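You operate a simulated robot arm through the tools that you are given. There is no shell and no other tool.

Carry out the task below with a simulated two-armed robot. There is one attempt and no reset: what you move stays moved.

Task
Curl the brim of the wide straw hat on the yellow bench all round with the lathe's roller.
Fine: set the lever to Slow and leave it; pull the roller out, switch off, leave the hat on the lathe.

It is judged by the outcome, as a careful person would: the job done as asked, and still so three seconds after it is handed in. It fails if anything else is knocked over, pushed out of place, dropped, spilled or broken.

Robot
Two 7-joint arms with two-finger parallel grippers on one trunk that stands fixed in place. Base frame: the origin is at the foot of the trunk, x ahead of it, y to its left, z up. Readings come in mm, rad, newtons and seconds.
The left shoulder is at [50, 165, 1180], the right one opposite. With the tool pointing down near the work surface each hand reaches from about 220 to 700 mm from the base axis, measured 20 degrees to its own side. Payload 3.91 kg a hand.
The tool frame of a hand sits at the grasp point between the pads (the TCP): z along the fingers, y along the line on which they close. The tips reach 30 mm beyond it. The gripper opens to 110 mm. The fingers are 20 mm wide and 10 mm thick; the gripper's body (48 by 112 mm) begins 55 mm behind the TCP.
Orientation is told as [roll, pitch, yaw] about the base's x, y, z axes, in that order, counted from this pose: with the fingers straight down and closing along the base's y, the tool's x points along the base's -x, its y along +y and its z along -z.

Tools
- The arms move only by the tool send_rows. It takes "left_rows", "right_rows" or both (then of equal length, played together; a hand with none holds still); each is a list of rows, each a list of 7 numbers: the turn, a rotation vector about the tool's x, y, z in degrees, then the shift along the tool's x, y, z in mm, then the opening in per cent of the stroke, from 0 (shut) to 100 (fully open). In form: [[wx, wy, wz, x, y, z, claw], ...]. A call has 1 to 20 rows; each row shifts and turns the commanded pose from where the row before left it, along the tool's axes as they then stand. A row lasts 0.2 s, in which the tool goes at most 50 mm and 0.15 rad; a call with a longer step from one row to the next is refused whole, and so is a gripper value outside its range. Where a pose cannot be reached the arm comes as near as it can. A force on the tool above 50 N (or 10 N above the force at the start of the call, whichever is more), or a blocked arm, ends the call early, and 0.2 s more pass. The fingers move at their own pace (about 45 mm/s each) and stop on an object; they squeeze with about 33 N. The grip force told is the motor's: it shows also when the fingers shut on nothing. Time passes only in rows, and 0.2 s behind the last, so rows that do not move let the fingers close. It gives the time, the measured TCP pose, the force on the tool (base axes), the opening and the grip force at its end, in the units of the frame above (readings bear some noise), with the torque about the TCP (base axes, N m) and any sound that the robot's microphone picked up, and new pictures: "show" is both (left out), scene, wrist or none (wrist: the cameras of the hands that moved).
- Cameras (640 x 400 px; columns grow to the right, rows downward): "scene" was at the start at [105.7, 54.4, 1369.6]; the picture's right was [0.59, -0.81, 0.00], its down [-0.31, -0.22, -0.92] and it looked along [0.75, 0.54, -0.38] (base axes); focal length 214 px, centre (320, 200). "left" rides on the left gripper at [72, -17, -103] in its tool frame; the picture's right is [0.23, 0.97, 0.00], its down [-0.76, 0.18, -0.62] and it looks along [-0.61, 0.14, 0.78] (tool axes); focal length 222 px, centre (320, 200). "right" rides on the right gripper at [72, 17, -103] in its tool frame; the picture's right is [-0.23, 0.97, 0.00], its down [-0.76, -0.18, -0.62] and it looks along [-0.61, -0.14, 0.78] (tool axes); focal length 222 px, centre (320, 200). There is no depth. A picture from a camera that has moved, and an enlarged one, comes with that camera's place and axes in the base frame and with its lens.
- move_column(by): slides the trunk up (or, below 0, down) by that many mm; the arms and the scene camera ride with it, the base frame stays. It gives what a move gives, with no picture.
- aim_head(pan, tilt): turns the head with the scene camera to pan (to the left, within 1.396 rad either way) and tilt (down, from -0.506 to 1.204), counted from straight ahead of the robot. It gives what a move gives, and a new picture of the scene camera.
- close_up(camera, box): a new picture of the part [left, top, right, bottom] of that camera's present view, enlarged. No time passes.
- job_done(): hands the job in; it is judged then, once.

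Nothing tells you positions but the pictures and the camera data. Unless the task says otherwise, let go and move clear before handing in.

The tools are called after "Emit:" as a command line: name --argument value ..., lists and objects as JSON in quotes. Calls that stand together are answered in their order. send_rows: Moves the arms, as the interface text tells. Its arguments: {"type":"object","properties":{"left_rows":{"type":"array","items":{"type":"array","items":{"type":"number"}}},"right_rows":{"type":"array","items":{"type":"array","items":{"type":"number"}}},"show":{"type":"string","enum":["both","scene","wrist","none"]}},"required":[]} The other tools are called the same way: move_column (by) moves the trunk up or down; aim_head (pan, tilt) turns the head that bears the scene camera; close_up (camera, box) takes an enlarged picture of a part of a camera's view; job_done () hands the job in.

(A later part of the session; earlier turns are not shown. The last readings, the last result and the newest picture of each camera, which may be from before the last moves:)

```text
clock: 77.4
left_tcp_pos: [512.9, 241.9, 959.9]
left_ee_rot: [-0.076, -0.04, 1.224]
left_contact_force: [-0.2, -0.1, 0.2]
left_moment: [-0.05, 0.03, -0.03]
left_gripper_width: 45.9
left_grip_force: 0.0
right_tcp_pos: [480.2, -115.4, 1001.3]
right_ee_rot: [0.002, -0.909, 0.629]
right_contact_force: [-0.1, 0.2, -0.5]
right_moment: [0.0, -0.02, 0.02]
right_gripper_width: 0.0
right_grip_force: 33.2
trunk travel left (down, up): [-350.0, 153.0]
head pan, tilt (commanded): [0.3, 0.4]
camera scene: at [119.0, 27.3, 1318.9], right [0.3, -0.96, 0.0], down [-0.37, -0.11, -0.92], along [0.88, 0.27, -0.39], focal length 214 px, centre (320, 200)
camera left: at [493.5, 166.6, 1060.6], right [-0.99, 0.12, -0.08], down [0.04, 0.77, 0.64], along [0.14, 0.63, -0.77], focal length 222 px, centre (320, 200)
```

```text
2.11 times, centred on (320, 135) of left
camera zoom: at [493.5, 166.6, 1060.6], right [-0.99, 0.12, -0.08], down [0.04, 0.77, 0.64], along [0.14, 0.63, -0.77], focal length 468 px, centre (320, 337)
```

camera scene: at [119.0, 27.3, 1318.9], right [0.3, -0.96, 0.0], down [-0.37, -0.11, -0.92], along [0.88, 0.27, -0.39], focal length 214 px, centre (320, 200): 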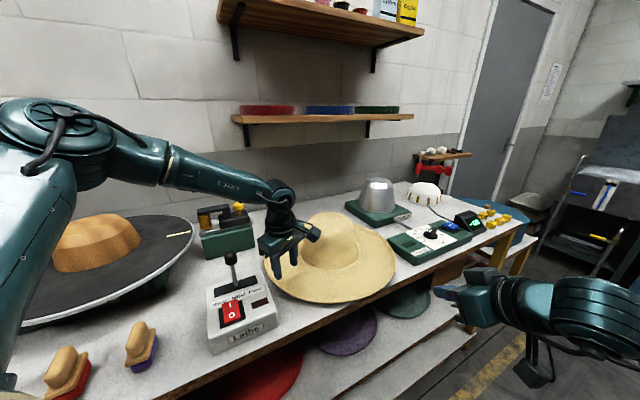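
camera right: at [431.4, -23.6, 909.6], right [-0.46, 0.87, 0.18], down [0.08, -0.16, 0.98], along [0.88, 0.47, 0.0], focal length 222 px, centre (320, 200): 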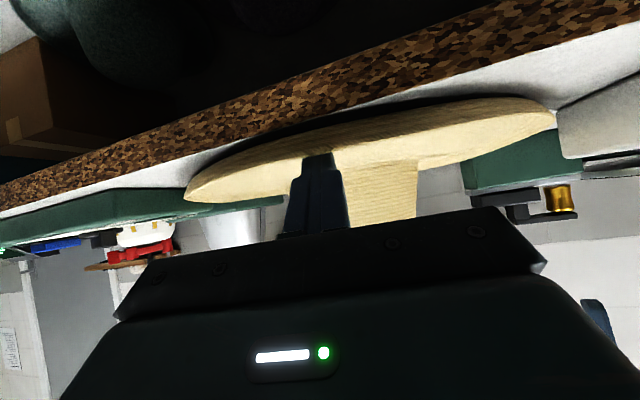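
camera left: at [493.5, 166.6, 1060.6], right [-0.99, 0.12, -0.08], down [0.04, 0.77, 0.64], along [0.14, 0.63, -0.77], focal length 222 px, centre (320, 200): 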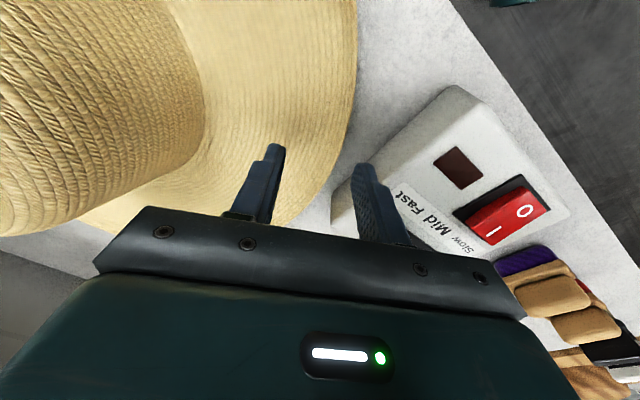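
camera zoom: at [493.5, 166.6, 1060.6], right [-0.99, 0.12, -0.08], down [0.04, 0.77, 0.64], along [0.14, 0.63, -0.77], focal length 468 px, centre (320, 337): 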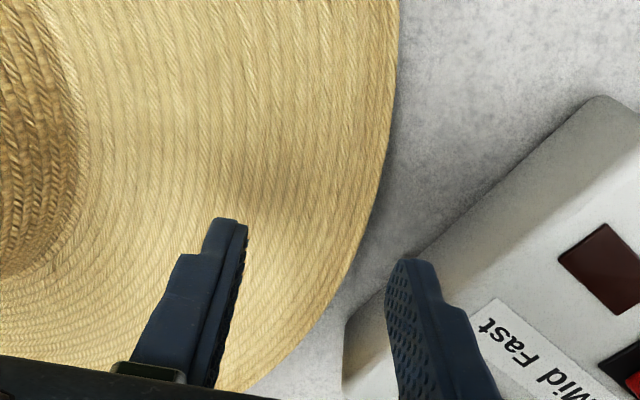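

The pose is reachable. The outer finger would be close to the control box here, so I'll shift along the rim to about [499, 203], which gives more clearance.

Emit:
send_rows --left_rows '[[0, 0, -6, 20.2, 4.2, 0, 42], [0, 0, -6, 20.2, 4.2, 0, 42], [0, 0, 0, 0, 0, 20, 42], [0, 0, 0, 0, 0, 0, 42]]' --show "wrist"

Emit:
close_up --camera "left" --box '[190, 40, 450, 230]'

```text
clock: 78.4
left_tcp_pos: [495.1, 209.2, 937.8]
left_ee_rot: [-0.083, -0.024, 1.433]
left_contact_force: [-0.2, -0.1, 0.7]
left_moment: [0.01, -0.01, 0.01]
left_gripper_width: 46.1
left_grip_force: 0.0
right_tcp_pos: [480.2, -114.7, 1002.2]
right_ee_rot: [0.002, -0.908, 0.628]
right_contact_force: [0.3, 0.1, 1.3]
right_moment: [-0.03, 0.0, 0.01]
right_gripper_width: 0.0
right_grip_force: 33.1
trunk travel left (down, up): [-350.0, 153.0]
head pan, tilt (commanded): [0.3, 0.4]
camera left: at [490.8, 132.4, 1039.9], right [-0.99, -0.09, -0.08], down [-0.12, 0.77, 0.62], along [0.01, 0.63, -0.78], focal length 222 px, centre (320, 200)
```

left: 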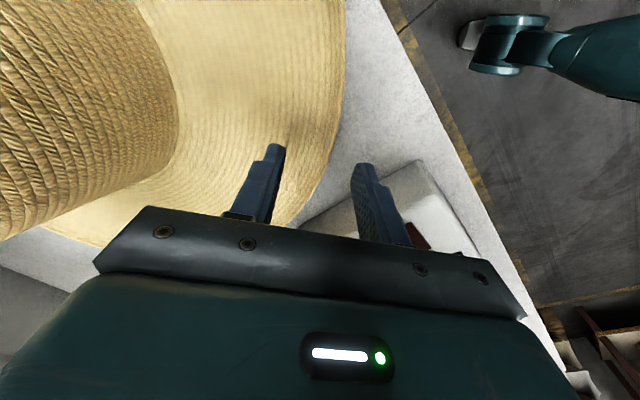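

```text
2.11 times, centred on (320, 135) of left
camera zoom: at [490.8, 132.4, 1039.9], right [-0.99, -0.09, -0.08], down [-0.12, 0.77, 0.62], along [0.01, 0.63, -0.78], focal length 468 px, centre (320, 337)
```

zoom: 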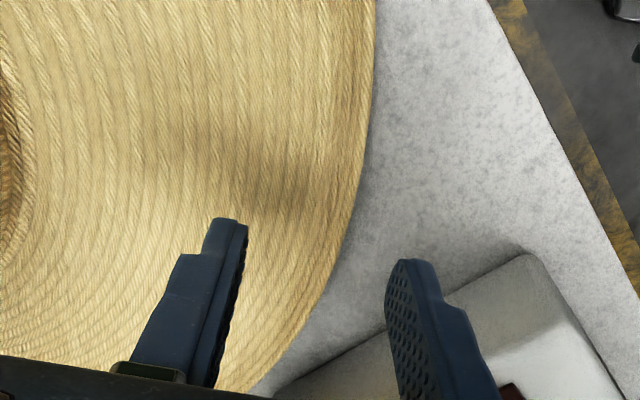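

Emit:
send_rows --left_rows '[[0, 0, 0, 0, -1, 13, 42], [0, 0, 0, 0, -1, 13, 42], [0, 0, 0, 0, 0, 0, 42]]' --show "none"

Emit:
close_up --camera "left" --box '[190, 40, 450, 230]'

Emit:
send_rows --left_rows '[[0, 0, 0, 0, 0, 2, 42], [0, 0, 0, 0, 0, 2, 42], [0, 0, 0, 0, 0, 2, 42]]' --show "none"

```text
clock: 79.2
left_tcp_pos: [499.4, 206.9, 912.8]
left_ee_rot: [-0.079, -0.025, 1.431]
left_contact_force: [0.5, 0.0, 0.5]
left_moment: [-0.01, 0.01, -0.01]
left_gripper_width: 46.2
left_grip_force: 0.1
right_tcp_pos: [481.3, -115.4, 1001.5]
right_ee_rot: [0.001, -0.907, 0.628]
right_contact_force: [0.1, 0.1, 0.3]
right_moment: [-0.05, 0.0, 0.0]
right_gripper_width: 0.1
right_grip_force: 32.7
trunk travel left (down, up): [-350.0, 153.0]
head pan, tilt (commanded): [0.3, 0.4]
```

```text
2.11 times, centred on (320, 135) of left
camera zoom: at [495.1, 131.6, 1015.2], right [-0.99, -0.09, -0.08], down [-0.12, 0.77, 0.62], along [0.01, 0.63, -0.78], focal length 468 px, centre (320, 337)
```

zoom: 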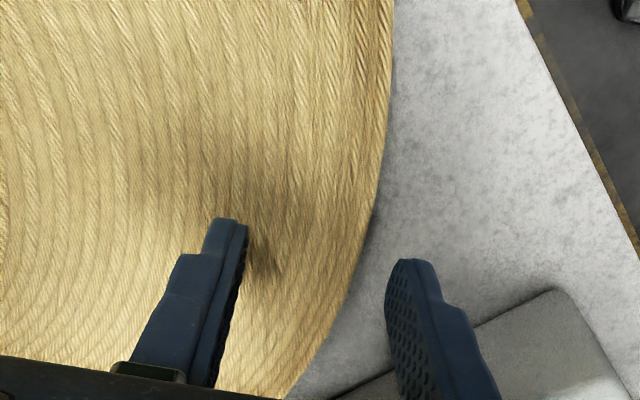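

```text
clock: 80.0
left_tcp_pos: [499.5, 206.9, 908.6]
left_ee_rot: [-0.082, -0.023, 1.433]
left_contact_force: [0.3, 0.1, -0.6]
left_moment: [0.01, -0.03, -0.01]
left_gripper_width: 46.2
left_grip_force: 0.0
right_tcp_pos: [480.7, -115.8, 1001.4]
right_ee_rot: [0.002, -0.907, 0.628]
right_contact_force: [0.2, -0.3, 0.0]
right_moment: [-0.03, -0.01, 0.0]
right_gripper_width: 0.2
right_grip_force: 32.9
trunk travel left (down, up): [-350.0, 153.0]
head pan, tilt (commanded): [0.3, 0.4]
```

Emit:
send_rows --left_rows '[[0, 0, 0, 0, 0, 1.5, 42], [0, 0, 0, 0, 0, 1.5, 42], [0, 0, 0, 0, 0, 1.5, 42]]' --show "none"

Emit:
send_rows --left_rows '[[0, 0, 0, 0, 0, 1.5, 42], [0, 0, 0, 0, 0, 1.5, 42]]' --show "none"

```text
clock: 80.8
left_tcp_pos: [499.7, 207.9, 902.2]
left_ee_rot: [-0.08, -0.024, 1.436]
left_contact_force: [-0.7, -0.1, 0.5]
left_moment: [0.04, -0.03, -0.01]
left_gripper_width: 46.2
left_grip_force: 0.0
right_tcp_pos: [480.4, -114.6, 1001.5]
right_ee_rot: [0.003, -0.908, 0.628]
right_contact_force: [-0.2, 0.2, 0.3]
right_moment: [0.01, 0.02, 0.0]
right_gripper_width: 0.0
right_grip_force: 32.7
trunk travel left (down, up): [-350.0, 153.0]
head pan, tilt (commanded): [0.3, 0.4]
```

```text
clock: 81.4
left_tcp_pos: [498.9, 206.0, 899.9]
left_ee_rot: [-0.083, -0.024, 1.431]
left_contact_force: [-0.3, 0.4, -0.7]
left_moment: [0.02, 0.0, -0.01]
left_gripper_width: 46.4
left_grip_force: 0.1
right_tcp_pos: [480.8, -114.8, 1000.7]
right_ee_rot: [0.001, -0.908, 0.629]
right_contact_force: [1.1, -0.2, 0.4]
right_moment: [0.0, -0.02, 0.0]
right_gripper_width: 0.0
right_grip_force: 33.6
trunk travel left (down, up): [-350.0, 153.0]
head pan, tilt (commanded): [0.3, 0.4]
```

Emit:
send_rows --left_rows '[[0, 0, 0, 0, 0, 1.5, 42], [0, 0, 0, 0, 0, 1.5, 42]]' --show "none"

Emit:
send_rows --left_rows '[[0, 0, 0, 0, 0, 1.5, 42], [0, 0, 0, 0, 0, 0, 42]]' --show "wrist"

Emit:
close_up --camera "left" --box '[190, 40, 450, 230]'

```text
clock: 82.0
left_tcp_pos: [501.7, 207.0, 899.1]
left_ee_rot: [-0.086, -0.024, 1.433]
left_contact_force: [-2.3, 1.9, 9.5]
left_moment: [-0.07, -0.27, 0.04]
left_gripper_width: 45.5
left_grip_force: 0.1
right_tcp_pos: [479.5, -115.0, 1002.2]
right_ee_rot: [0.0, -0.907, 0.628]
right_contact_force: [0.2, -1.0, 0.6]
right_moment: [-0.03, 0.0, -0.01]
right_gripper_width: 0.0
right_grip_force: 32.5
trunk travel left (down, up): [-350.0, 153.0]
head pan, tilt (commanded): [0.3, 0.4]
```

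```text
clock: 82.6
left_tcp_pos: [501.0, 207.0, 899.0]
left_ee_rot: [-0.086, -0.026, 1.434]
left_contact_force: [0.1, 6.2, 22.1]
left_moment: [-0.1, -0.68, 0.17]
left_gripper_width: 46.8
left_grip_force: 0.9
right_tcp_pos: [479.5, -115.9, 1002.4]
right_ee_rot: [0.001, -0.909, 0.631]
right_contact_force: [0.5, 0.2, 0.4]
right_moment: [0.04, -0.01, -0.03]
right_gripper_width: 0.0
right_grip_force: 32.7
trunk travel left (down, up): [-350.0, 153.0]
head pan, tilt (commanded): [0.3, 0.4]
camera left: at [495.7, 131.5, 1000.9], right [-0.99, -0.09, -0.09], down [-0.13, 0.77, 0.62], along [0.01, 0.63, -0.78], focal length 222 px, centre (320, 200)
```

left: 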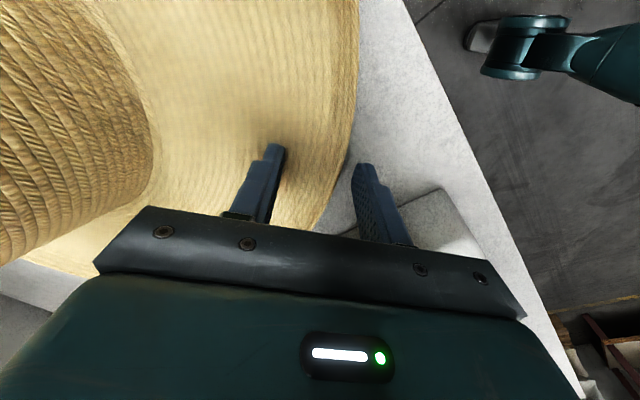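

```text
2.11 times, centred on (320, 135) of left
camera zoom: at [495.7, 131.5, 1000.9], right [-0.99, -0.09, -0.09], down [-0.13, 0.77, 0.62], along [0.01, 0.63, -0.78], focal length 468 px, centre (320, 337)
```

zoom: 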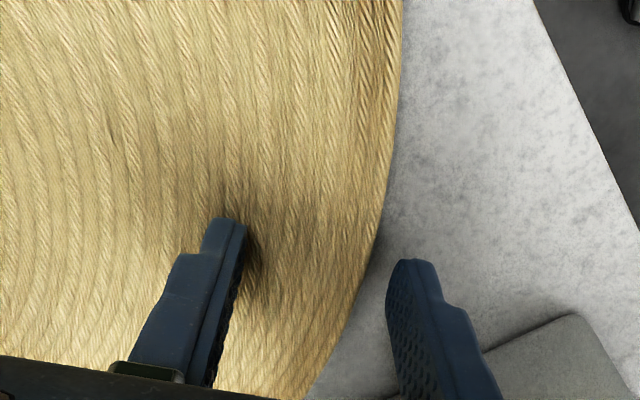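

The inner finger rests on the brim at z about 869. I'll ease off 2 mm and close the fingers on the lip.

Emit:
send_rows --left_rows '[[0, 0, 0, 0, 0, -2, 42], [0, 0, 0, 0, 0, 0, 30], [0, 0, 0, 0, 0, 0, 10], [0, 0, 0, 0, 0, 0, 0], [0, 0, 0, 0, 0, 0, 0], [0, 0, 0, 0, 0, 0, 0]]' --show "wrist"

Emit:
close_up --camera "left" --box '[190, 40, 450, 230]'

```text
clock: 84.0
left_tcp_pos: [496.4, 205.5, 896.9]
left_ee_rot: [-0.077, -0.027, 1.433]
left_contact_force: [-7.5, 0.8, 13.4]
left_moment: [0.22, 0.71, 0.04]
left_gripper_width: 10.6
left_grip_force: 33.0
right_tcp_pos: [479.1, -114.5, 1002.4]
right_ee_rot: [-0.001, -0.908, 0.627]
right_contact_force: [0.8, -1.6, -0.2]
right_moment: [0.01, 0.01, 0.03]
right_gripper_width: 0.0
right_grip_force: 32.7
trunk travel left (down, up): [-350.0, 153.0]
head pan, tilt (commanded): [0.3, 0.4]
camera left: at [493.5, 131.2, 999.3], right [-0.99, -0.09, -0.08], down [-0.12, 0.77, 0.63], along [0.01, 0.63, -0.77], focal length 222 px, centre (320, 200)
```

left: 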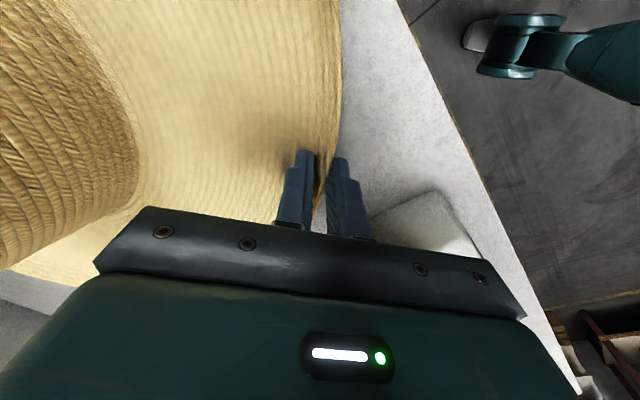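

```text
2.11 times, centred on (320, 135) of left
camera zoom: at [493.5, 131.2, 999.3], right [-0.99, -0.09, -0.08], down [-0.12, 0.77, 0.63], along [0.01, 0.63, -0.77], focal length 468 px, centre (320, 337)
```

zoom: 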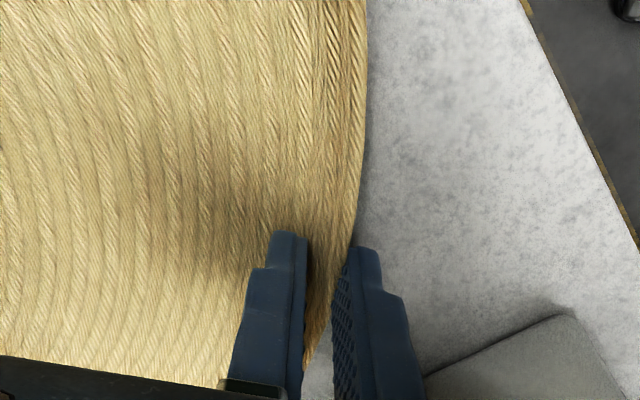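

The fingers hold the lip with a 10.6 mm opening and 33 N grip. I'll lift slowly and watch.

Emit:
send_rows --left_rows '[[0, 0, 0, 0, 0, -5, 0], [0, 0, 0, 0, 0, -5, 0], [0, 0, 0, 0, 0, -5, 0], [0, 0, 0, 0, 0, -5, 0], [0, 0, 0, 0, 0, 0, 0]]' --show "both"

Emit:
close_up --camera "scene" --box '[190, 180, 450, 340]'

```text
clock: 85.2
left_tcp_pos: [498.0, 205.5, 917.7]
left_ee_rot: [-0.081, -0.023, 1.431]
left_contact_force: [-0.8, -0.9, -1.9]
left_moment: [0.05, 0.25, -0.04]
left_gripper_width: 9.6
left_grip_force: 32.9
right_tcp_pos: [480.1, -114.7, 1002.2]
right_ee_rot: [0.003, -0.908, 0.628]
right_contact_force: [0.2, 0.2, 0.4]
right_moment: [0.01, 0.02, 0.01]
right_gripper_width: 0.0
right_grip_force: 32.8
trunk travel left (down, up): [-350.0, 153.0]
head pan, tilt (commanded): [0.3, 0.4]
camera scene: at [119.2, 27.4, 1318.8], right [0.3, -0.96, 0.0], down [-0.37, -0.12, -0.92], along [0.88, 0.27, -0.39], focal length 214 px, centre (320, 200)
camera left: at [493.9, 131.6, 1020.3], right [-0.99, -0.09, -0.08], down [-0.12, 0.77, 0.62], along [0.01, 0.63, -0.78], focal length 222 px, centre (320, 200)
```

scene: 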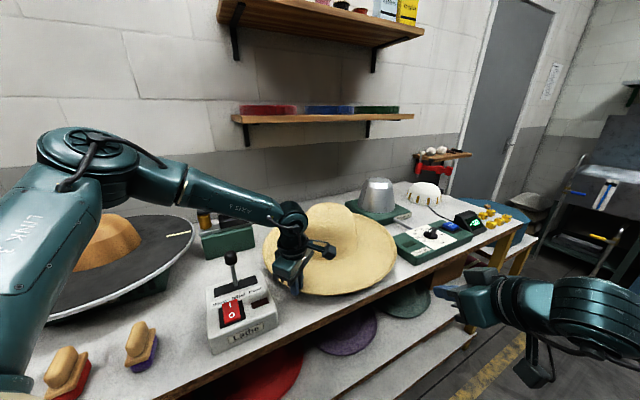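
left: 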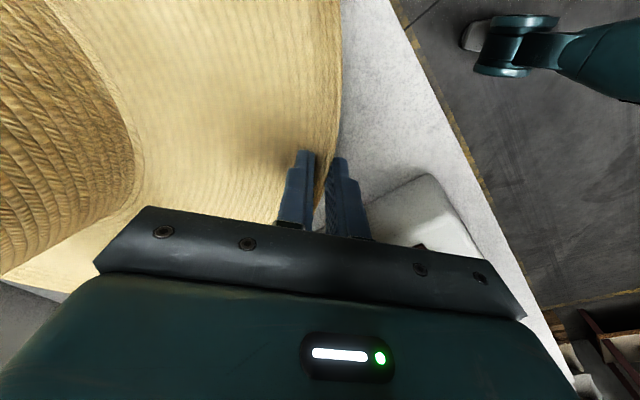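

```text
2.46 times, centred on (320, 260) of scene
camera zoom: at [119.2, 27.4, 1318.8], right [0.3, -0.96, 0.0], down [-0.37, -0.12, -0.92], along [0.88, 0.27, -0.39], focal length 528 px, centre (320, 52)
```

zoom: 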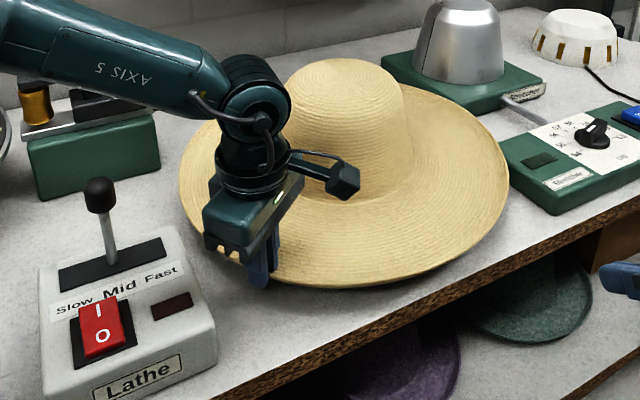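

The near rim is rising with the hand. I'll lift further to see whether the hat comes fully off the bench.

Emit:
send_rows --left_rows '[[0, 0, 0, 0, 0, -12, 0], [0, 0, 0, 0, 0, -12, 0], [0, 0, 0, 0, 0, -12, 0], [0, 0, 0, 0, 0, -12, 0], [0, 0, 0, 0, 0, -12, 0], [0, 0, 0, 0, 0, 0, 0]]' --show "both"

Emit:
close_up --camera "scene" --box '[190, 160, 450, 320]'

```text
clock: 86.6
left_tcp_pos: [495.1, 205.8, 975.6]
left_ee_rot: [-0.08, -0.025, 1.431]
left_contact_force: [-0.8, -0.2, -1.3]
left_moment: [0.03, 0.2, 0.0]
left_gripper_width: 9.7
left_grip_force: 32.3
right_tcp_pos: [479.7, -115.1, 1001.0]
right_ee_rot: [0.001, -0.909, 0.629]
right_contact_force: [0.2, 1.0, -0.5]
right_moment: [0.0, 0.02, 0.0]
right_gripper_width: 0.0
right_grip_force: 33.4
trunk travel left (down, up): [-350.0, 153.0]
head pan, tilt (commanded): [0.3, 0.4]
camera scene: at [119.3, 27.4, 1318.8], right [0.3, -0.96, 0.0], down [-0.37, -0.12, -0.92], along [0.88, 0.27, -0.39], focal length 214 px, centre (320, 200)
camera left: at [489.9, 129.9, 1078.9], right [-0.99, -0.09, -0.08], down [-0.12, 0.77, 0.62], along [0.01, 0.63, -0.78], focal length 222 px, centre (320, 200)
```

scene: 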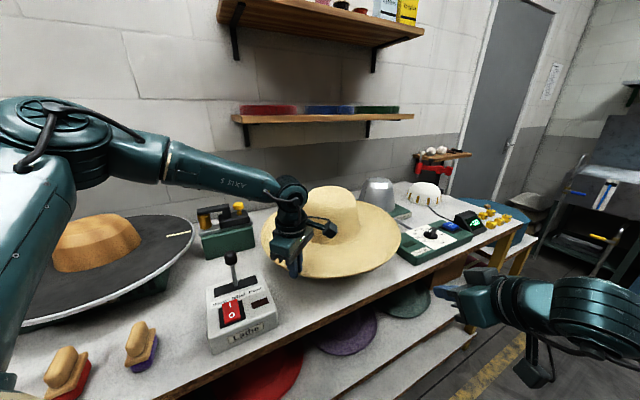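
left: 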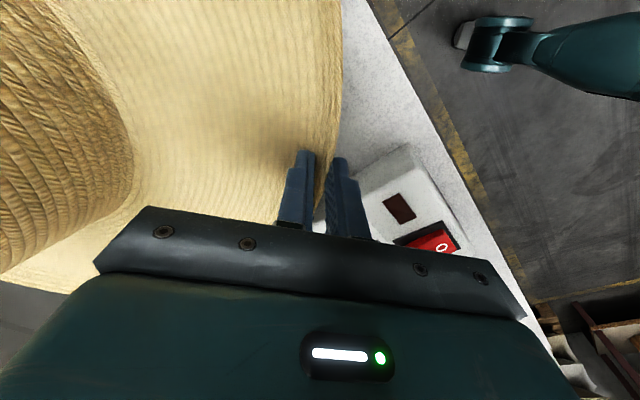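

```text
2.46 times, centred on (320, 240) of scene
camera zoom: at [119.3, 27.4, 1318.8], right [0.3, -0.96, 0.0], down [-0.37, -0.12, -0.92], along [0.88, 0.27, -0.39], focal length 528 px, centre (320, 102)
```

zoom: 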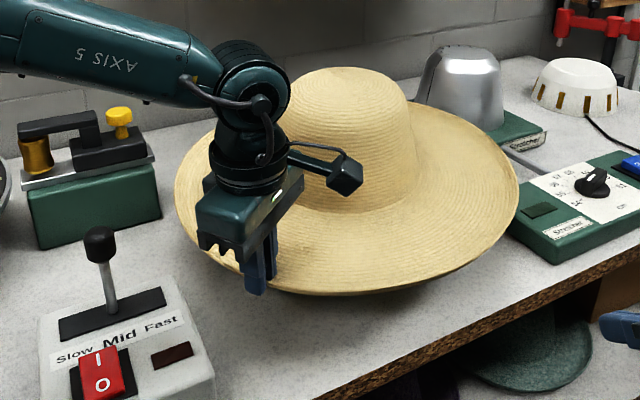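

The hat is fully off the bench and nearly level, weighing only about 1.3 N. I'll raise it well above the block height and look at the lathe to refine its centre.

Emit:
send_rows --left_rows '[[0, 0, 0, -0.9, -2.9, -35.9, 0], [0, 0, 0, -0.9, -2.9, -35.9, 0], [0, 0, 0, -0.9, -2.9, -35.9, 0], [0, 0, 0, -0.9, -2.9, -35.9, 0], [0, 0, 0, 0, 0, 0, 0]]' --show "none"

Emit:
aim_head --pan 0.95 --tilt 0.6

Emit:
close_up --camera "scene" --box '[180, 130, 440, 290]'

```text
clock: 87.8
left_tcp_pos: [492.6, 204.2, 1122.5]
left_ee_rot: [-0.08, -0.021, 1.432]
left_contact_force: [-0.7, 0.1, -0.9]
left_moment: [0.03, 0.29, -0.01]
left_gripper_width: 9.4
left_grip_force: 33.3
right_tcp_pos: [481.2, -116.3, 1000.4]
right_ee_rot: [0.001, -0.908, 0.628]
right_contact_force: [0.3, 0.6, -0.8]
right_moment: [-0.01, 0.0, -0.01]
right_gripper_width: 0.0
right_grip_force: 32.6
trunk travel left (down, up): [-350.0, 153.0]
head pan, tilt (commanded): [0.3, 0.4]
```

```text
clock: 88.9
left_tcp_pos: [490.8, 205.7, 1122.1]
left_ee_rot: [-0.08, -0.024, 1.433]
left_contact_force: [0.6, 0.1, -1.9]
left_moment: [0.05, 0.24, 0.01]
left_gripper_width: 9.3
left_grip_force: 33.1
right_tcp_pos: [480.3, -115.2, 1000.7]
right_ee_rot: [0.001, -0.908, 0.628]
right_contact_force: [0.4, -0.6, 0.1]
right_moment: [0.01, 0.01, -0.01]
right_gripper_width: 0.0
right_grip_force: 32.7
trunk travel left (down, up): [-350.0, 153.0]
head pan, tilt (commanded): [0.949, 0.6]
camera scene: at [82.3, 71.9, 1300.6], right [0.81, -0.58, 0.0], down [-0.33, -0.46, -0.83], along [0.48, 0.67, -0.56], focal length 214 px, centre (320, 200)
```

scene: 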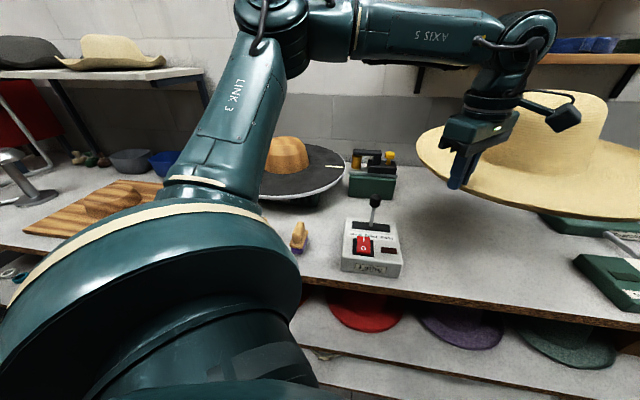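

```text
2.46 times, centred on (310, 210) of scene
camera zoom: at [82.3, 71.9, 1300.6], right [0.81, -0.58, 0.0], down [-0.33, -0.46, -0.83], along [0.48, 0.67, -0.56], focal length 528 px, centre (345, 175)
```

zoom: 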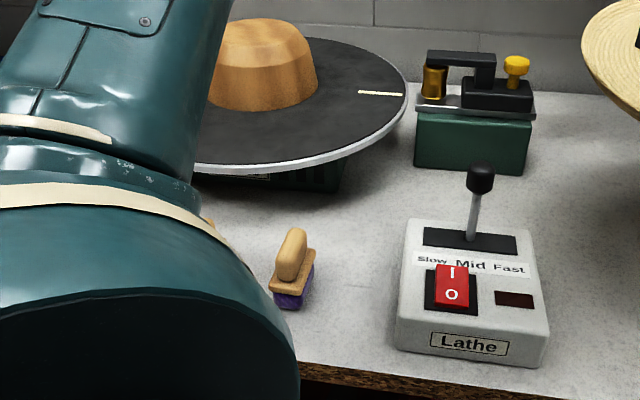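

Emit:
aim_head --pan 0.4 --tilt 0.45

Emit:
close_up --camera "scene" --box '[200, 110, 440, 260]'

```text
clock: 89.8
left_tcp_pos: [491.8, 205.4, 1121.9]
left_ee_rot: [-0.079, -0.026, 1.434]
left_contact_force: [0.1, 0.4, -0.4]
left_moment: [0.02, 0.25, -0.02]
left_gripper_width: 9.7
left_grip_force: 32.6
right_tcp_pos: [480.2, -116.8, 1002.3]
right_ee_rot: [0.002, -0.908, 0.629]
right_contact_force: [-0.2, -0.5, 0.1]
right_moment: [-0.01, -0.01, -0.02]
right_gripper_width: 0.0
right_grip_force: 32.9
trunk travel left (down, up): [-350.0, 153.0]
head pan, tilt (commanded): [0.4, 0.45]
camera scene: at [115.4, 35.9, 1314.1], right [0.39, -0.92, 0.0], down [-0.4, -0.17, -0.9], along [0.83, 0.35, -0.44], focal length 214 px, centre (320, 200)
```

scene: 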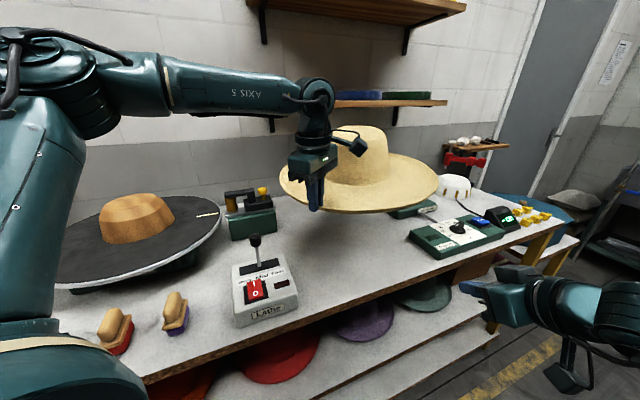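

```text
2.67 times, centred on (320, 185) of scene
camera zoom: at [115.4, 35.9, 1314.1], right [0.39, -0.92, 0.0], down [-0.4, -0.17, -0.9], along [0.83, 0.35, -0.44], focal length 572 px, centre (320, 240)
```

zoom: 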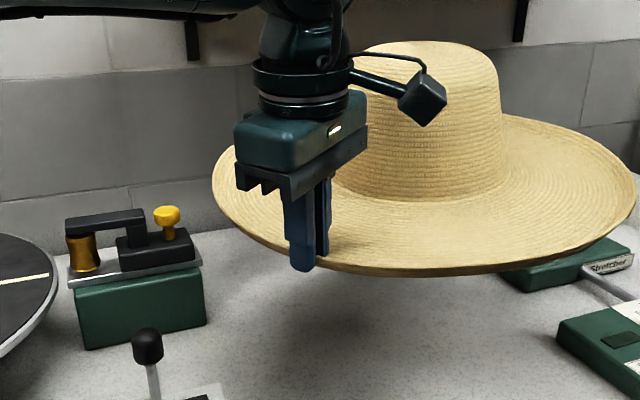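

The hat centre is about 197 mm from the TCP, roughly along the fingers' inward direction. The lathe centre is about [405, 735]. I'll swing the hat over to the lathe, rotating about the vertical as I go, in two halves.

Emit:
send_rows --left_rows '[[-0.11, -0.354, -4.405, -30.15, 23.74, -5, 0], [-0.11, -0.354, -4.405, -31.9, 21.4, -5, 0], [-0.11, -0.354, -4.405, -33.4, 18.8, -5, 0], [-0.11, -0.354, -4.405, -34.8, 16.2, -4.5, 0], [-0.11, -0.354, -4.405, -35.9, 13.5, -4, 0], [-0.11, -0.354, -4.405, -36.9, 10.7, -4, 0], [0, 0, 0, 0, 0, 0, 0]]' --show "scene"

```text
clock: 91.4
left_tcp_pos: [374.2, 403.8, 1144.9]
left_ee_rot: [-0.081, -0.022, 1.898]
left_contact_force: [-1.0, -0.4, -1.2]
left_moment: [-0.1, 0.24, -0.01]
left_gripper_width: 9.3
left_grip_force: 33.4
right_tcp_pos: [480.6, -114.0, 1002.3]
right_ee_rot: [0.002, -0.907, 0.628]
right_contact_force: [0.9, -0.3, 0.8]
right_moment: [0.01, 0.01, -0.01]
right_gripper_width: 0.0
right_grip_force: 33.1
trunk travel left (down, up): [-350.0, 153.0]
head pan, tilt (commanded): [0.4, 0.45]
camera scene: at [115.4, 35.7, 1314.1], right [0.39, -0.92, 0.0], down [-0.4, -0.17, -0.9], along [0.83, 0.35, -0.44], focal length 214 px, centre (320, 200)
```

scene: 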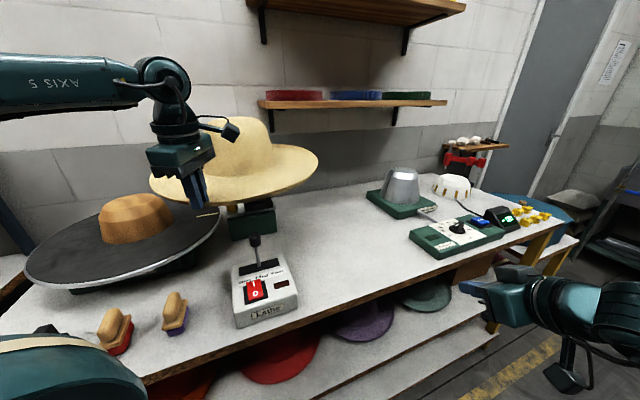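

Emit:
send_rows --left_rows '[[-0.11, -0.354, -4.405, -37.6, 7.8, 0.3, 0], [-0.11, -0.354, -4.405, -38.1, 4.9, 0.6, 0], [-0.11, -0.354, -4.405, -38.3, 1.9, 0.8, 0], [-0.11, -0.354, -4.405, -38.4, -1, 1, 0], [-0.11, -0.354, -4.405, -38.2, -4, 1.3, 0], [-0.11, -0.354, -4.405, -37.7, -6.9, 1.5, 0], [0, 0, 0, 0, 0, 0, 0]]' --show "both"

Emit:
aim_head --pan 0.95 --tilt 0.4

```text
clock: 93.0
left_tcp_pos: [257.4, 602.3, 1143.8]
left_ee_rot: [-0.079, -0.024, 2.36]
left_contact_force: [-0.3, -0.6, -1.1]
left_moment: [-0.19, 0.17, -0.01]
left_gripper_width: 9.4
left_grip_force: 33.2
right_tcp_pos: [478.9, -114.9, 1001.3]
right_ee_rot: [0.002, -0.907, 0.628]
right_contact_force: [0.0, 0.3, 0.2]
right_moment: [0.0, 0.0, 0.02]
right_gripper_width: 0.1
right_grip_force: 32.9
trunk travel left (down, up): [-350.0, 153.0]
head pan, tilt (commanded): [0.4, 0.45]
camera scene: at [115.4, 35.9, 1314.1], right [0.39, -0.92, 0.0], down [-0.4, -0.17, -0.9], along [0.83, 0.35, -0.44], focal length 214 px, centre (320, 200)
camera left: at [314.9, 555.9, 1246.1], right [-0.52, -0.85, -0.08], down [-0.69, 0.37, 0.62], along [-0.5, 0.38, -0.78], focal length 222 px, centre (320, 200)
```

scene: 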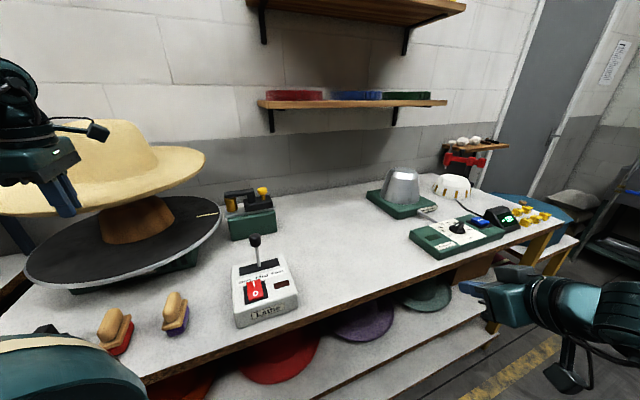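
left: 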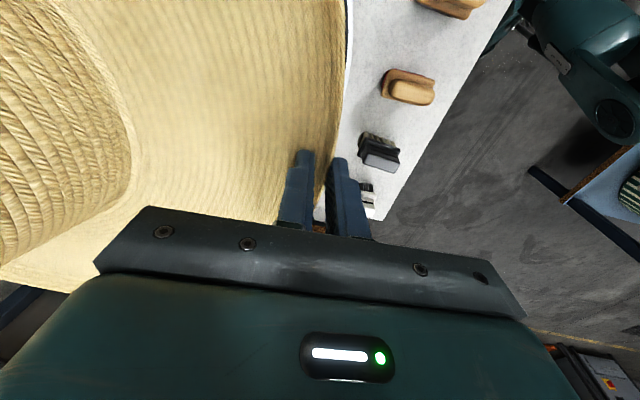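

```text
clock: 94.0
left_tcp_pos: [257.4, 601.5, 1143.4]
left_ee_rot: [-0.079, -0.024, 2.359]
left_contact_force: [-0.6, 0.0, -1.5]
left_moment: [-0.18, 0.21, 0.03]
left_gripper_width: 9.8
left_grip_force: 32.8
right_tcp_pos: [480.2, -114.8, 1001.7]
right_ee_rot: [0.001, -0.909, 0.629]
right_contact_force: [0.0, -0.5, -0.1]
right_moment: [0.02, 0.01, -0.02]
right_gripper_width: 0.0
right_grip_force: 32.6
trunk travel left (down, up): [-350.0, 153.0]
head pan, tilt (commanded): [0.949, 0.4]
camera scene: at [84.7, 75.4, 1318.8], right [0.81, -0.58, 0.0], down [-0.23, -0.32, -0.92], along [0.54, 0.75, -0.39], focal length 214 px, centre (320, 200)
```

scene: 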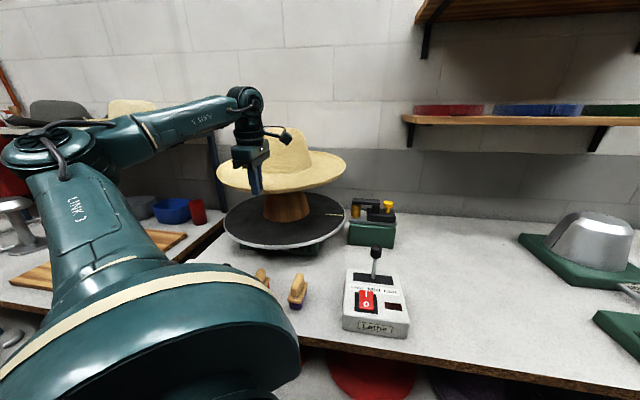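

The hat is above the block. I'll check alignment in this view before lowering.

Emit:
close_up --camera "scene" --box '[200, 115, 360, 265]'

Emit:
aim_head --pan 0.62 --tilt 0.3

Emit:
close_up --camera "scene" --box '[80, 120, 300, 290]'

```text
2.67 times, centred on (280, 190) of scene
camera zoom: at [84.7, 75.4, 1318.8], right [0.81, -0.58, 0.0], down [-0.23, -0.32, -0.92], along [0.54, 0.75, -0.39], focal length 572 px, centre (427, 227)
```

zoom: 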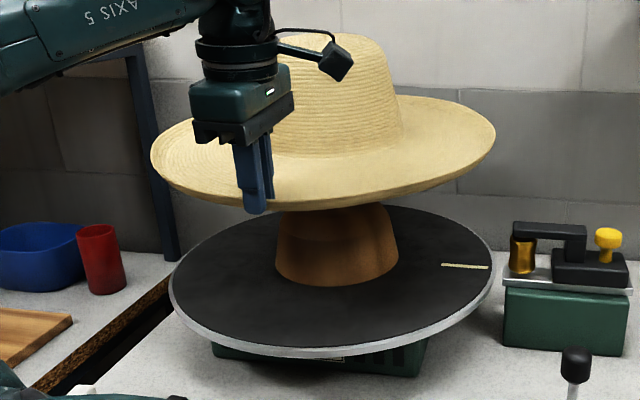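

```text
clock: 94.8
left_tcp_pos: [258.5, 601.9, 1144.3]
left_ee_rot: [-0.079, -0.023, 2.359]
left_contact_force: [0.2, -0.3, -1.2]
left_moment: [-0.19, 0.16, -0.02]
left_gripper_width: 9.2
left_grip_force: 33.3
right_tcp_pos: [480.2, -115.5, 1001.6]
right_ee_rot: [0.0, -0.907, 0.629]
right_contact_force: [-0.1, 0.8, -0.6]
right_moment: [0.01, 0.0, -0.01]
right_gripper_width: 0.0
right_grip_force: 33.2
trunk travel left (down, up): [-350.0, 153.0]
head pan, tilt (commanded): [0.62, 0.3]
camera scene: at [106.7, 54.4, 1328.0], right [0.58, -0.81, 0.0], down [-0.24, -0.17, -0.96], along [0.78, 0.56, -0.3], focal length 214 px, centre (320, 200)
```

scene: 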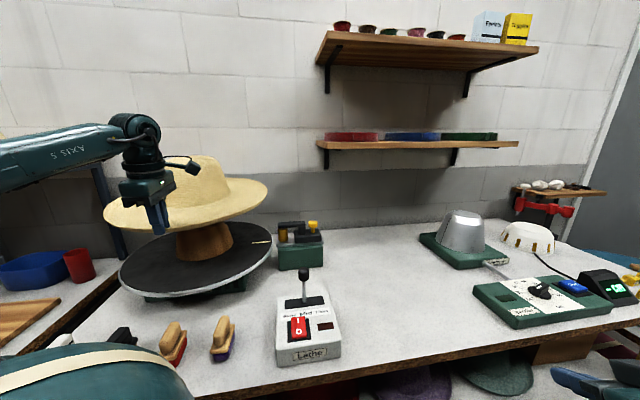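

```text
2.35 times, centred on (190, 205) of scene
camera zoom: at [106.7, 54.4, 1328.0], right [0.58, -0.81, 0.0], down [-0.24, -0.17, -0.96], along [0.78, 0.56, -0.3], focal length 505 px, centre (626, 188)
```

zoom: 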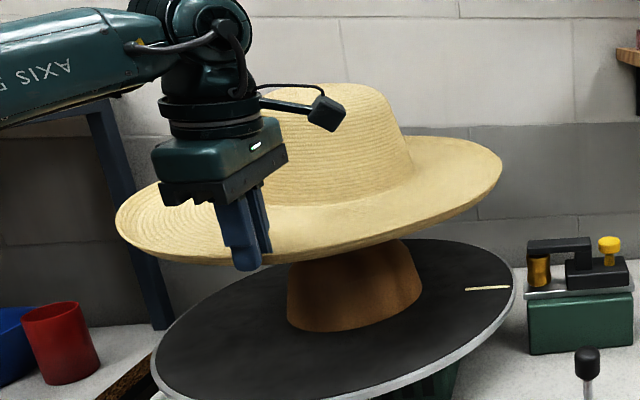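

The hat is above the block, but its offset along the head's viewing direction is uncertain. I'll use the right hand's camera from the robot's right side as a second, crosswise view.

Emit:
send_rows --right_rows '[[0, 0, 0, -31.8, 33.8, 11.5, 0], [0, 0, 0, -31.8, 33.8, 11.5, 0], [0, 0, 0, -31.8, 33.8, 11.5, 0], [0, 0, 0, -31.8, 33.8, 11.5, 0], [0, 0, 0, -31.8, 33.8, 11.5, 0], [0, 0, 0, -31.8, 33.8, 11.5, 0], [-6.3, 0, -4.92, 0, 0, 0, 0], [-6.3, 0, -4.92, 0, 0, 0, 0], [-6.3, 0, -4.92, 0, 0, 0, 0], [-6.3, 0, -4.92, 0, 0, 0, 0], [-6.3, 0, -4.92, 0, 0, 0, 0], [-6.3, 0, -4.92, 0, 0, 0, 0], [-6.3, 0, -4.92, 0, 0, 0, 0]]' --show "wrist"

Emit:
close_up --camera "right" --box '[320, 60, 640, 260]'

```text
clock: 97.6
left_tcp_pos: [257.6, 601.9, 1144.0]
left_ee_rot: [-0.078, -0.022, 2.359]
left_contact_force: [-1.1, -0.2, -1.1]
left_moment: [-0.2, 0.19, 0.01]
left_gripper_width: 9.5
left_grip_force: 33.0
right_tcp_pos: [502.1, 150.9, 1111.5]
right_ee_rot: [0.002, -0.907, 1.187]
right_contact_force: [0.1, -0.2, 0.0]
right_moment: [-0.01, 0.0, -0.03]
right_gripper_width: 0.1
right_grip_force: 32.8
right hand out of reach, approached as far as the arm can: row 11, 12, 13
trunk travel left (down, up): [-350.0, 153.0]
head pan, tilt (commanded): [0.62, 0.3]
camera right: at [440.3, 42.1, 1117.1], right [-0.85, 0.49, 0.18], down [0.16, -0.09, 0.98], along [0.5, 0.86, 0.0], focal length 222 px, centre (320, 200)
```

right: 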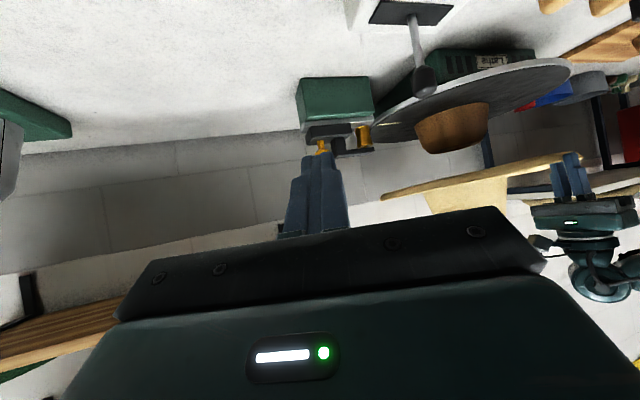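

```text
2.00 times, centred on (480, 160) of right
camera zoom: at [440.3, 42.1, 1117.1], right [-0.85, 0.49, 0.18], down [0.16, -0.09, 0.98], along [0.5, 0.86, 0.0], focal length 444 px, centre (0, 280)
```

zoom: 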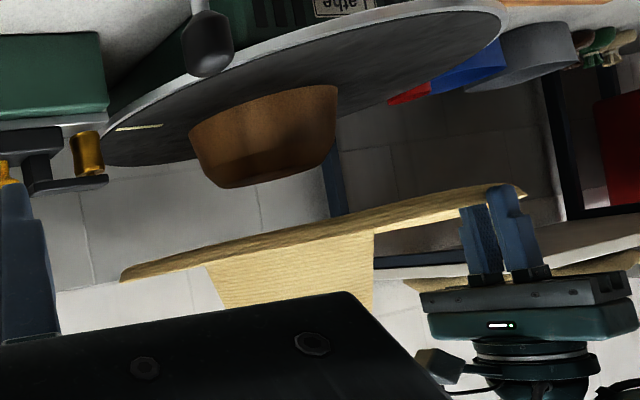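

In this crosswise view the crown axis lines up with the block axis within a couple of millimetres, and the hat is nearly level. I'll lower it over the block in steps while watching forces.

Emit:
send_rows --left_rows '[[0, 0, 0, 0.4, 1.2, 14.9, 0], [0, 0, 0, 0.4, 1.2, 14.9, 0], [0, 0, 0, 0.4, 1.2, 14.9, 0], [0, 0, 0, 0.4, 1.2, 14.9, 0], [0, 0, 0, 0.4, 1.2, 14.9, 0], [0, 0, 0, 0, 0, 0, 0]]' --show "scene"

Emit:
close_up --camera "right" --box '[320, 60, 640, 260]'

Emit:
close_up --camera "scene" --box '[80, 120, 300, 290]'

```text
clock: 99.0
left_tcp_pos: [258.7, 601.9, 1068.5]
left_ee_rot: [-0.077, -0.024, 2.36]
left_contact_force: [0.0, 0.4, -0.4]
left_moment: [-0.19, 0.17, -0.01]
left_gripper_width: 9.6
left_grip_force: 32.7
right_tcp_pos: [502.4, 152.2, 1110.1]
right_ee_rot: [0.002, -0.906, 1.185]
right_contact_force: [0.2, -0.3, -0.2]
right_moment: [-0.03, 0.01, 0.02]
right_gripper_width: 0.0
right_grip_force: 32.9
trunk travel left (down, up): [-350.0, 153.0]
head pan, tilt (commanded): [0.62, 0.3]
camera scene: at [106.7, 54.3, 1328.1], right [0.58, -0.81, 0.0], down [-0.24, -0.17, -0.96], along [0.78, 0.55, -0.3], focal length 214 px, centre (320, 200)
```

scene: 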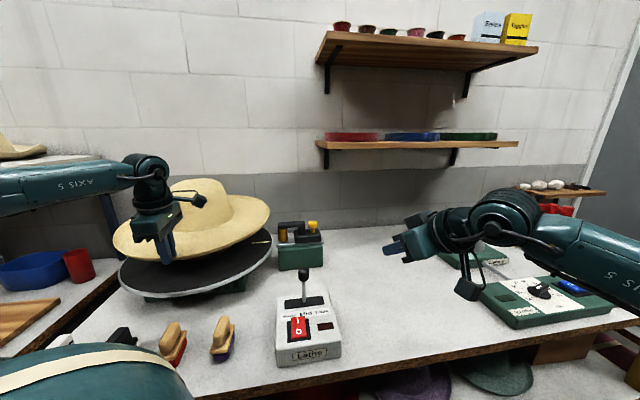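

```text
2.00 times, centred on (480, 160) of right
camera zoom: at [440.2, 42.1, 1117.2], right [-0.85, 0.49, 0.18], down [0.16, -0.09, 0.98], along [0.5, 0.86, 0.0], focal length 444 px, centre (0, 280)
```

zoom: 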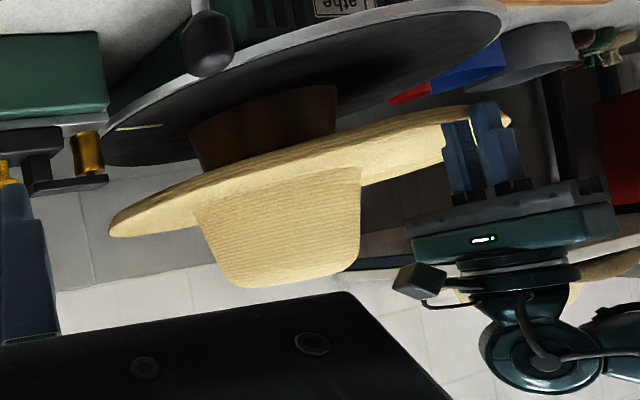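

```text
2.35 times, centred on (190, 205) of scene
camera zoom: at [106.7, 54.3, 1328.1], right [0.58, -0.81, 0.0], down [-0.24, -0.17, -0.96], along [0.78, 0.55, -0.3], focal length 505 px, centre (626, 188)
```

zoom: 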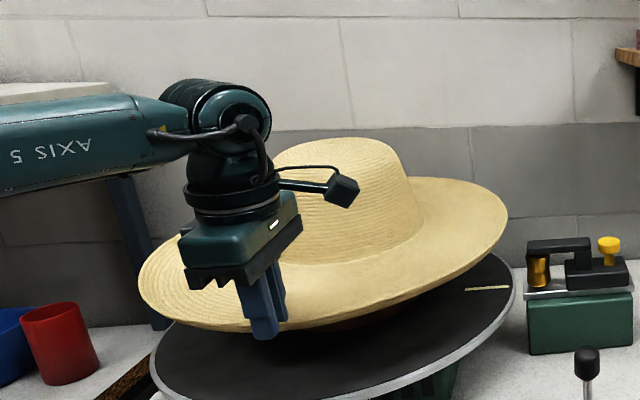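

Alignment still holds. I'll keep lowering.

Emit:
send_rows --left_rows '[[0, 0, 0, 0.3, 0.8, 10, 0], [0, 0, 0, 0.3, 0.8, 10, 0], [0, 0, 0, 0.3, 0.8, 10, 0], [0, 0, 0, 0.3, 0.8, 10, 0], [0, 0, 0, 0, 0, 0, 0]]' --show "none"

Emit:
close_up --camera "right" --box '[320, 60, 640, 260]'

Emit:
close_up --camera "scene" --box '[80, 120, 300, 290]'

```text
clock: 100.2
left_tcp_pos: [259.3, 602.6, 1029.8]
left_ee_rot: [-0.078, -0.022, 2.359]
left_contact_force: [0.0, 0.6, -1.2]
left_moment: [-0.15, 0.2, -0.02]
left_gripper_width: 9.3
left_grip_force: 32.7
right_tcp_pos: [502.7, 152.4, 1111.5]
right_ee_rot: [0.001, -0.908, 1.186]
right_contact_force: [-0.2, 0.4, 0.1]
right_moment: [0.0, 0.0, 0.0]
right_gripper_width: 0.3
right_grip_force: 33.0
trunk travel left (down, up): [-350.0, 153.0]
head pan, tilt (commanded): [0.62, 0.3]
```

```text
2.00 times, centred on (480, 160) of right
camera zoom: at [440.3, 42.1, 1117.2], right [-0.85, 0.49, 0.18], down [0.16, -0.09, 0.98], along [0.5, 0.86, 0.0], focal length 444 px, centre (0, 280)
```

zoom: 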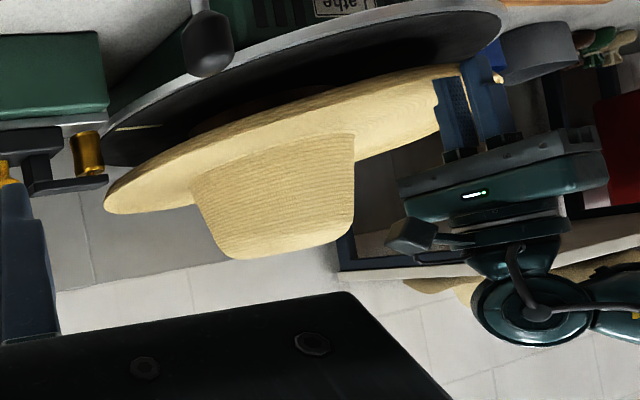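

```text
2.35 times, centred on (190, 205) of scene
camera zoom: at [106.7, 54.4, 1328.0], right [0.58, -0.81, 0.0], down [-0.24, -0.17, -0.96], along [0.78, 0.55, -0.3], focal length 505 px, centre (626, 188)
```

zoom: 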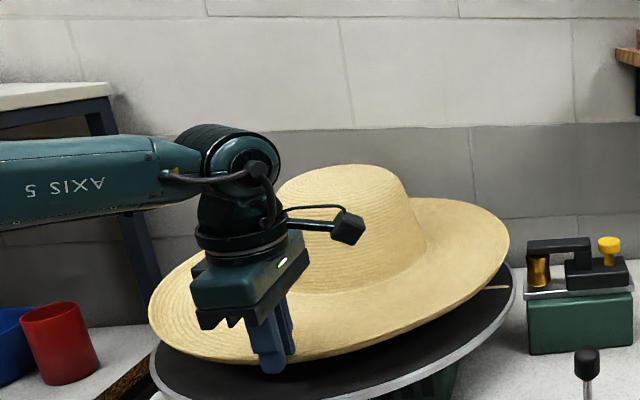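

Emit:
send_rows --left_rows '[[0, 0, 0, 0.2, 0.5, 6, 0], [0, 0, 0, 0.2, 0.5, 6, 0], [0, 0, 0, 0.2, 0.5, 6, 0], [0, 0, 0, 0, 0, 0, 0]]' --show "none"

Emit:
close_up --camera "right" --box '[320, 60, 640, 260]'

Emit:
close_up --camera "scene" --box '[80, 120, 300, 290]'

```text
clock: 101.2
left_tcp_pos: [260.1, 603.1, 1011.2]
left_ee_rot: [-0.079, -0.021, 2.359]
left_contact_force: [-0.3, -0.8, -1.3]
left_moment: [-0.17, 0.15, -0.02]
left_gripper_width: 9.5
left_grip_force: 32.8
right_tcp_pos: [501.5, 151.7, 1110.8]
right_ee_rot: [0.002, -0.907, 1.187]
right_contact_force: [0.5, 0.6, 0.2]
right_moment: [0.0, -0.02, 0.0]
right_gripper_width: 0.3
right_grip_force: 32.6
trunk travel left (down, up): [-350.0, 153.0]
head pan, tilt (commanded): [0.62, 0.3]
```

```text
2.00 times, centred on (480, 160) of right
camera zoom: at [440.2, 42.1, 1117.2], right [-0.85, 0.49, 0.18], down [0.16, -0.09, 0.98], along [0.5, 0.86, 0.0], focal length 444 px, centre (0, 280)
```

zoom: 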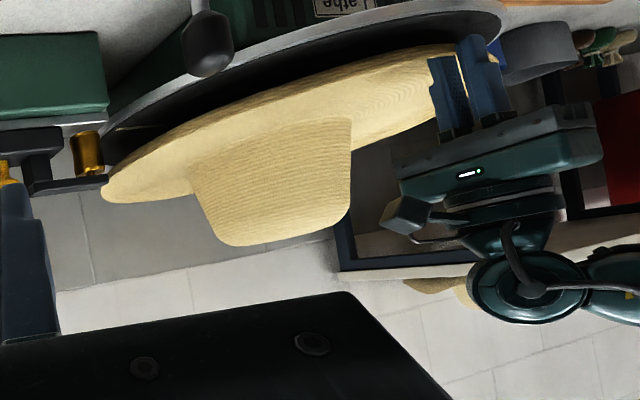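

```text
2.35 times, centred on (190, 205) of scene
camera zoom: at [106.7, 54.4, 1328.1], right [0.58, -0.81, 0.0], down [-0.24, -0.17, -0.96], along [0.78, 0.55, -0.3], focal length 505 px, centre (626, 188)
```

zoom: 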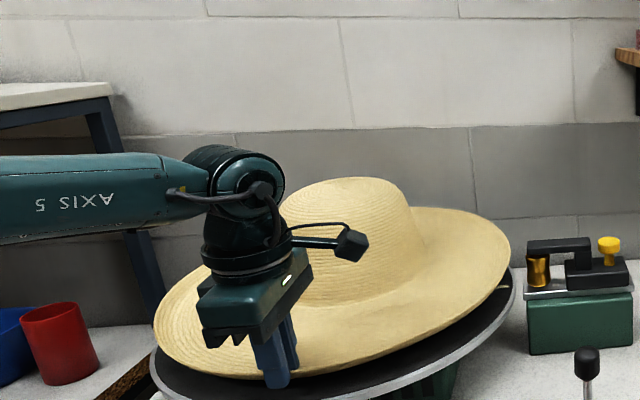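

Emit:
send_rows --left_rows '[[0, 0, 0, 0.1, 0.2, 2.5, 0], [0, 0, 0, 0.1, 0.2, 2.5, 0], [0, 0, 0, 0, 0, 0, 0]]' --show "none"

Emit:
send_rows --left_rows '[[0, 0, 0, 0.1, 0.2, 2, 0], [0, 0, 0, 0.1, 0.2, 2, 0], [0, 0, 0, 0, 0, 0, 0]]' --show "none"

Emit:
close_up --camera "right" --box '[320, 60, 640, 260]'

```text
clock: 102.0
left_tcp_pos: [259.9, 601.8, 1004.9]
left_ee_rot: [-0.078, -0.022, 2.36]
left_contact_force: [-0.3, -0.4, -0.9]
left_moment: [-0.18, 0.15, -0.01]
left_gripper_width: 9.3
left_grip_force: 33.3
right_tcp_pos: [501.5, 152.1, 1110.0]
right_ee_rot: [0.002, -0.907, 1.187]
right_contact_force: [0.2, 0.1, -0.7]
right_moment: [-0.01, 0.0, 0.02]
right_gripper_width: 0.0
right_grip_force: 32.9
trunk travel left (down, up): [-350.0, 153.0]
head pan, tilt (commanded): [0.62, 0.3]
```

```text
clock: 102.8
left_tcp_pos: [261.0, 602.1, 1000.7]
left_ee_rot: [-0.08, -0.022, 2.359]
left_contact_force: [0.4, 0.5, -1.3]
left_moment: [-0.14, 0.22, -0.01]
left_gripper_width: 9.6
left_grip_force: 33.0
right_tcp_pos: [502.4, 152.4, 1110.8]
right_ee_rot: [0.002, -0.909, 1.188]
right_contact_force: [-0.3, -0.3, 0.4]
right_moment: [0.03, 0.01, -0.01]
right_gripper_width: 0.0
right_grip_force: 33.6
trunk travel left (down, up): [-350.0, 153.0]
head pan, tilt (commanded): [0.62, 0.3]
```

```text
2.00 times, centred on (480, 160) of right
camera zoom: at [440.3, 42.1, 1117.2], right [-0.85, 0.49, 0.18], down [0.16, -0.09, 0.98], along [0.5, 0.86, 0.0], focal length 444 px, centre (0, 280)
```

zoom: 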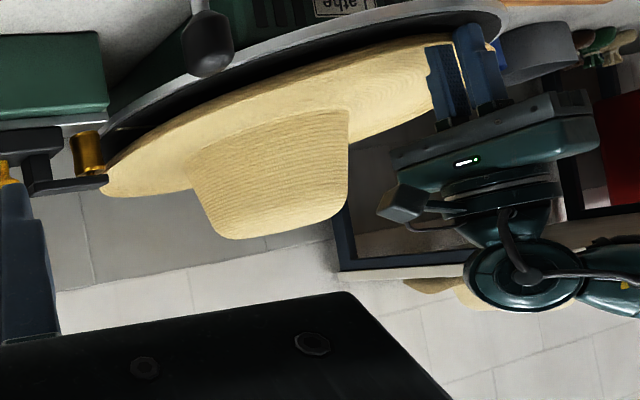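

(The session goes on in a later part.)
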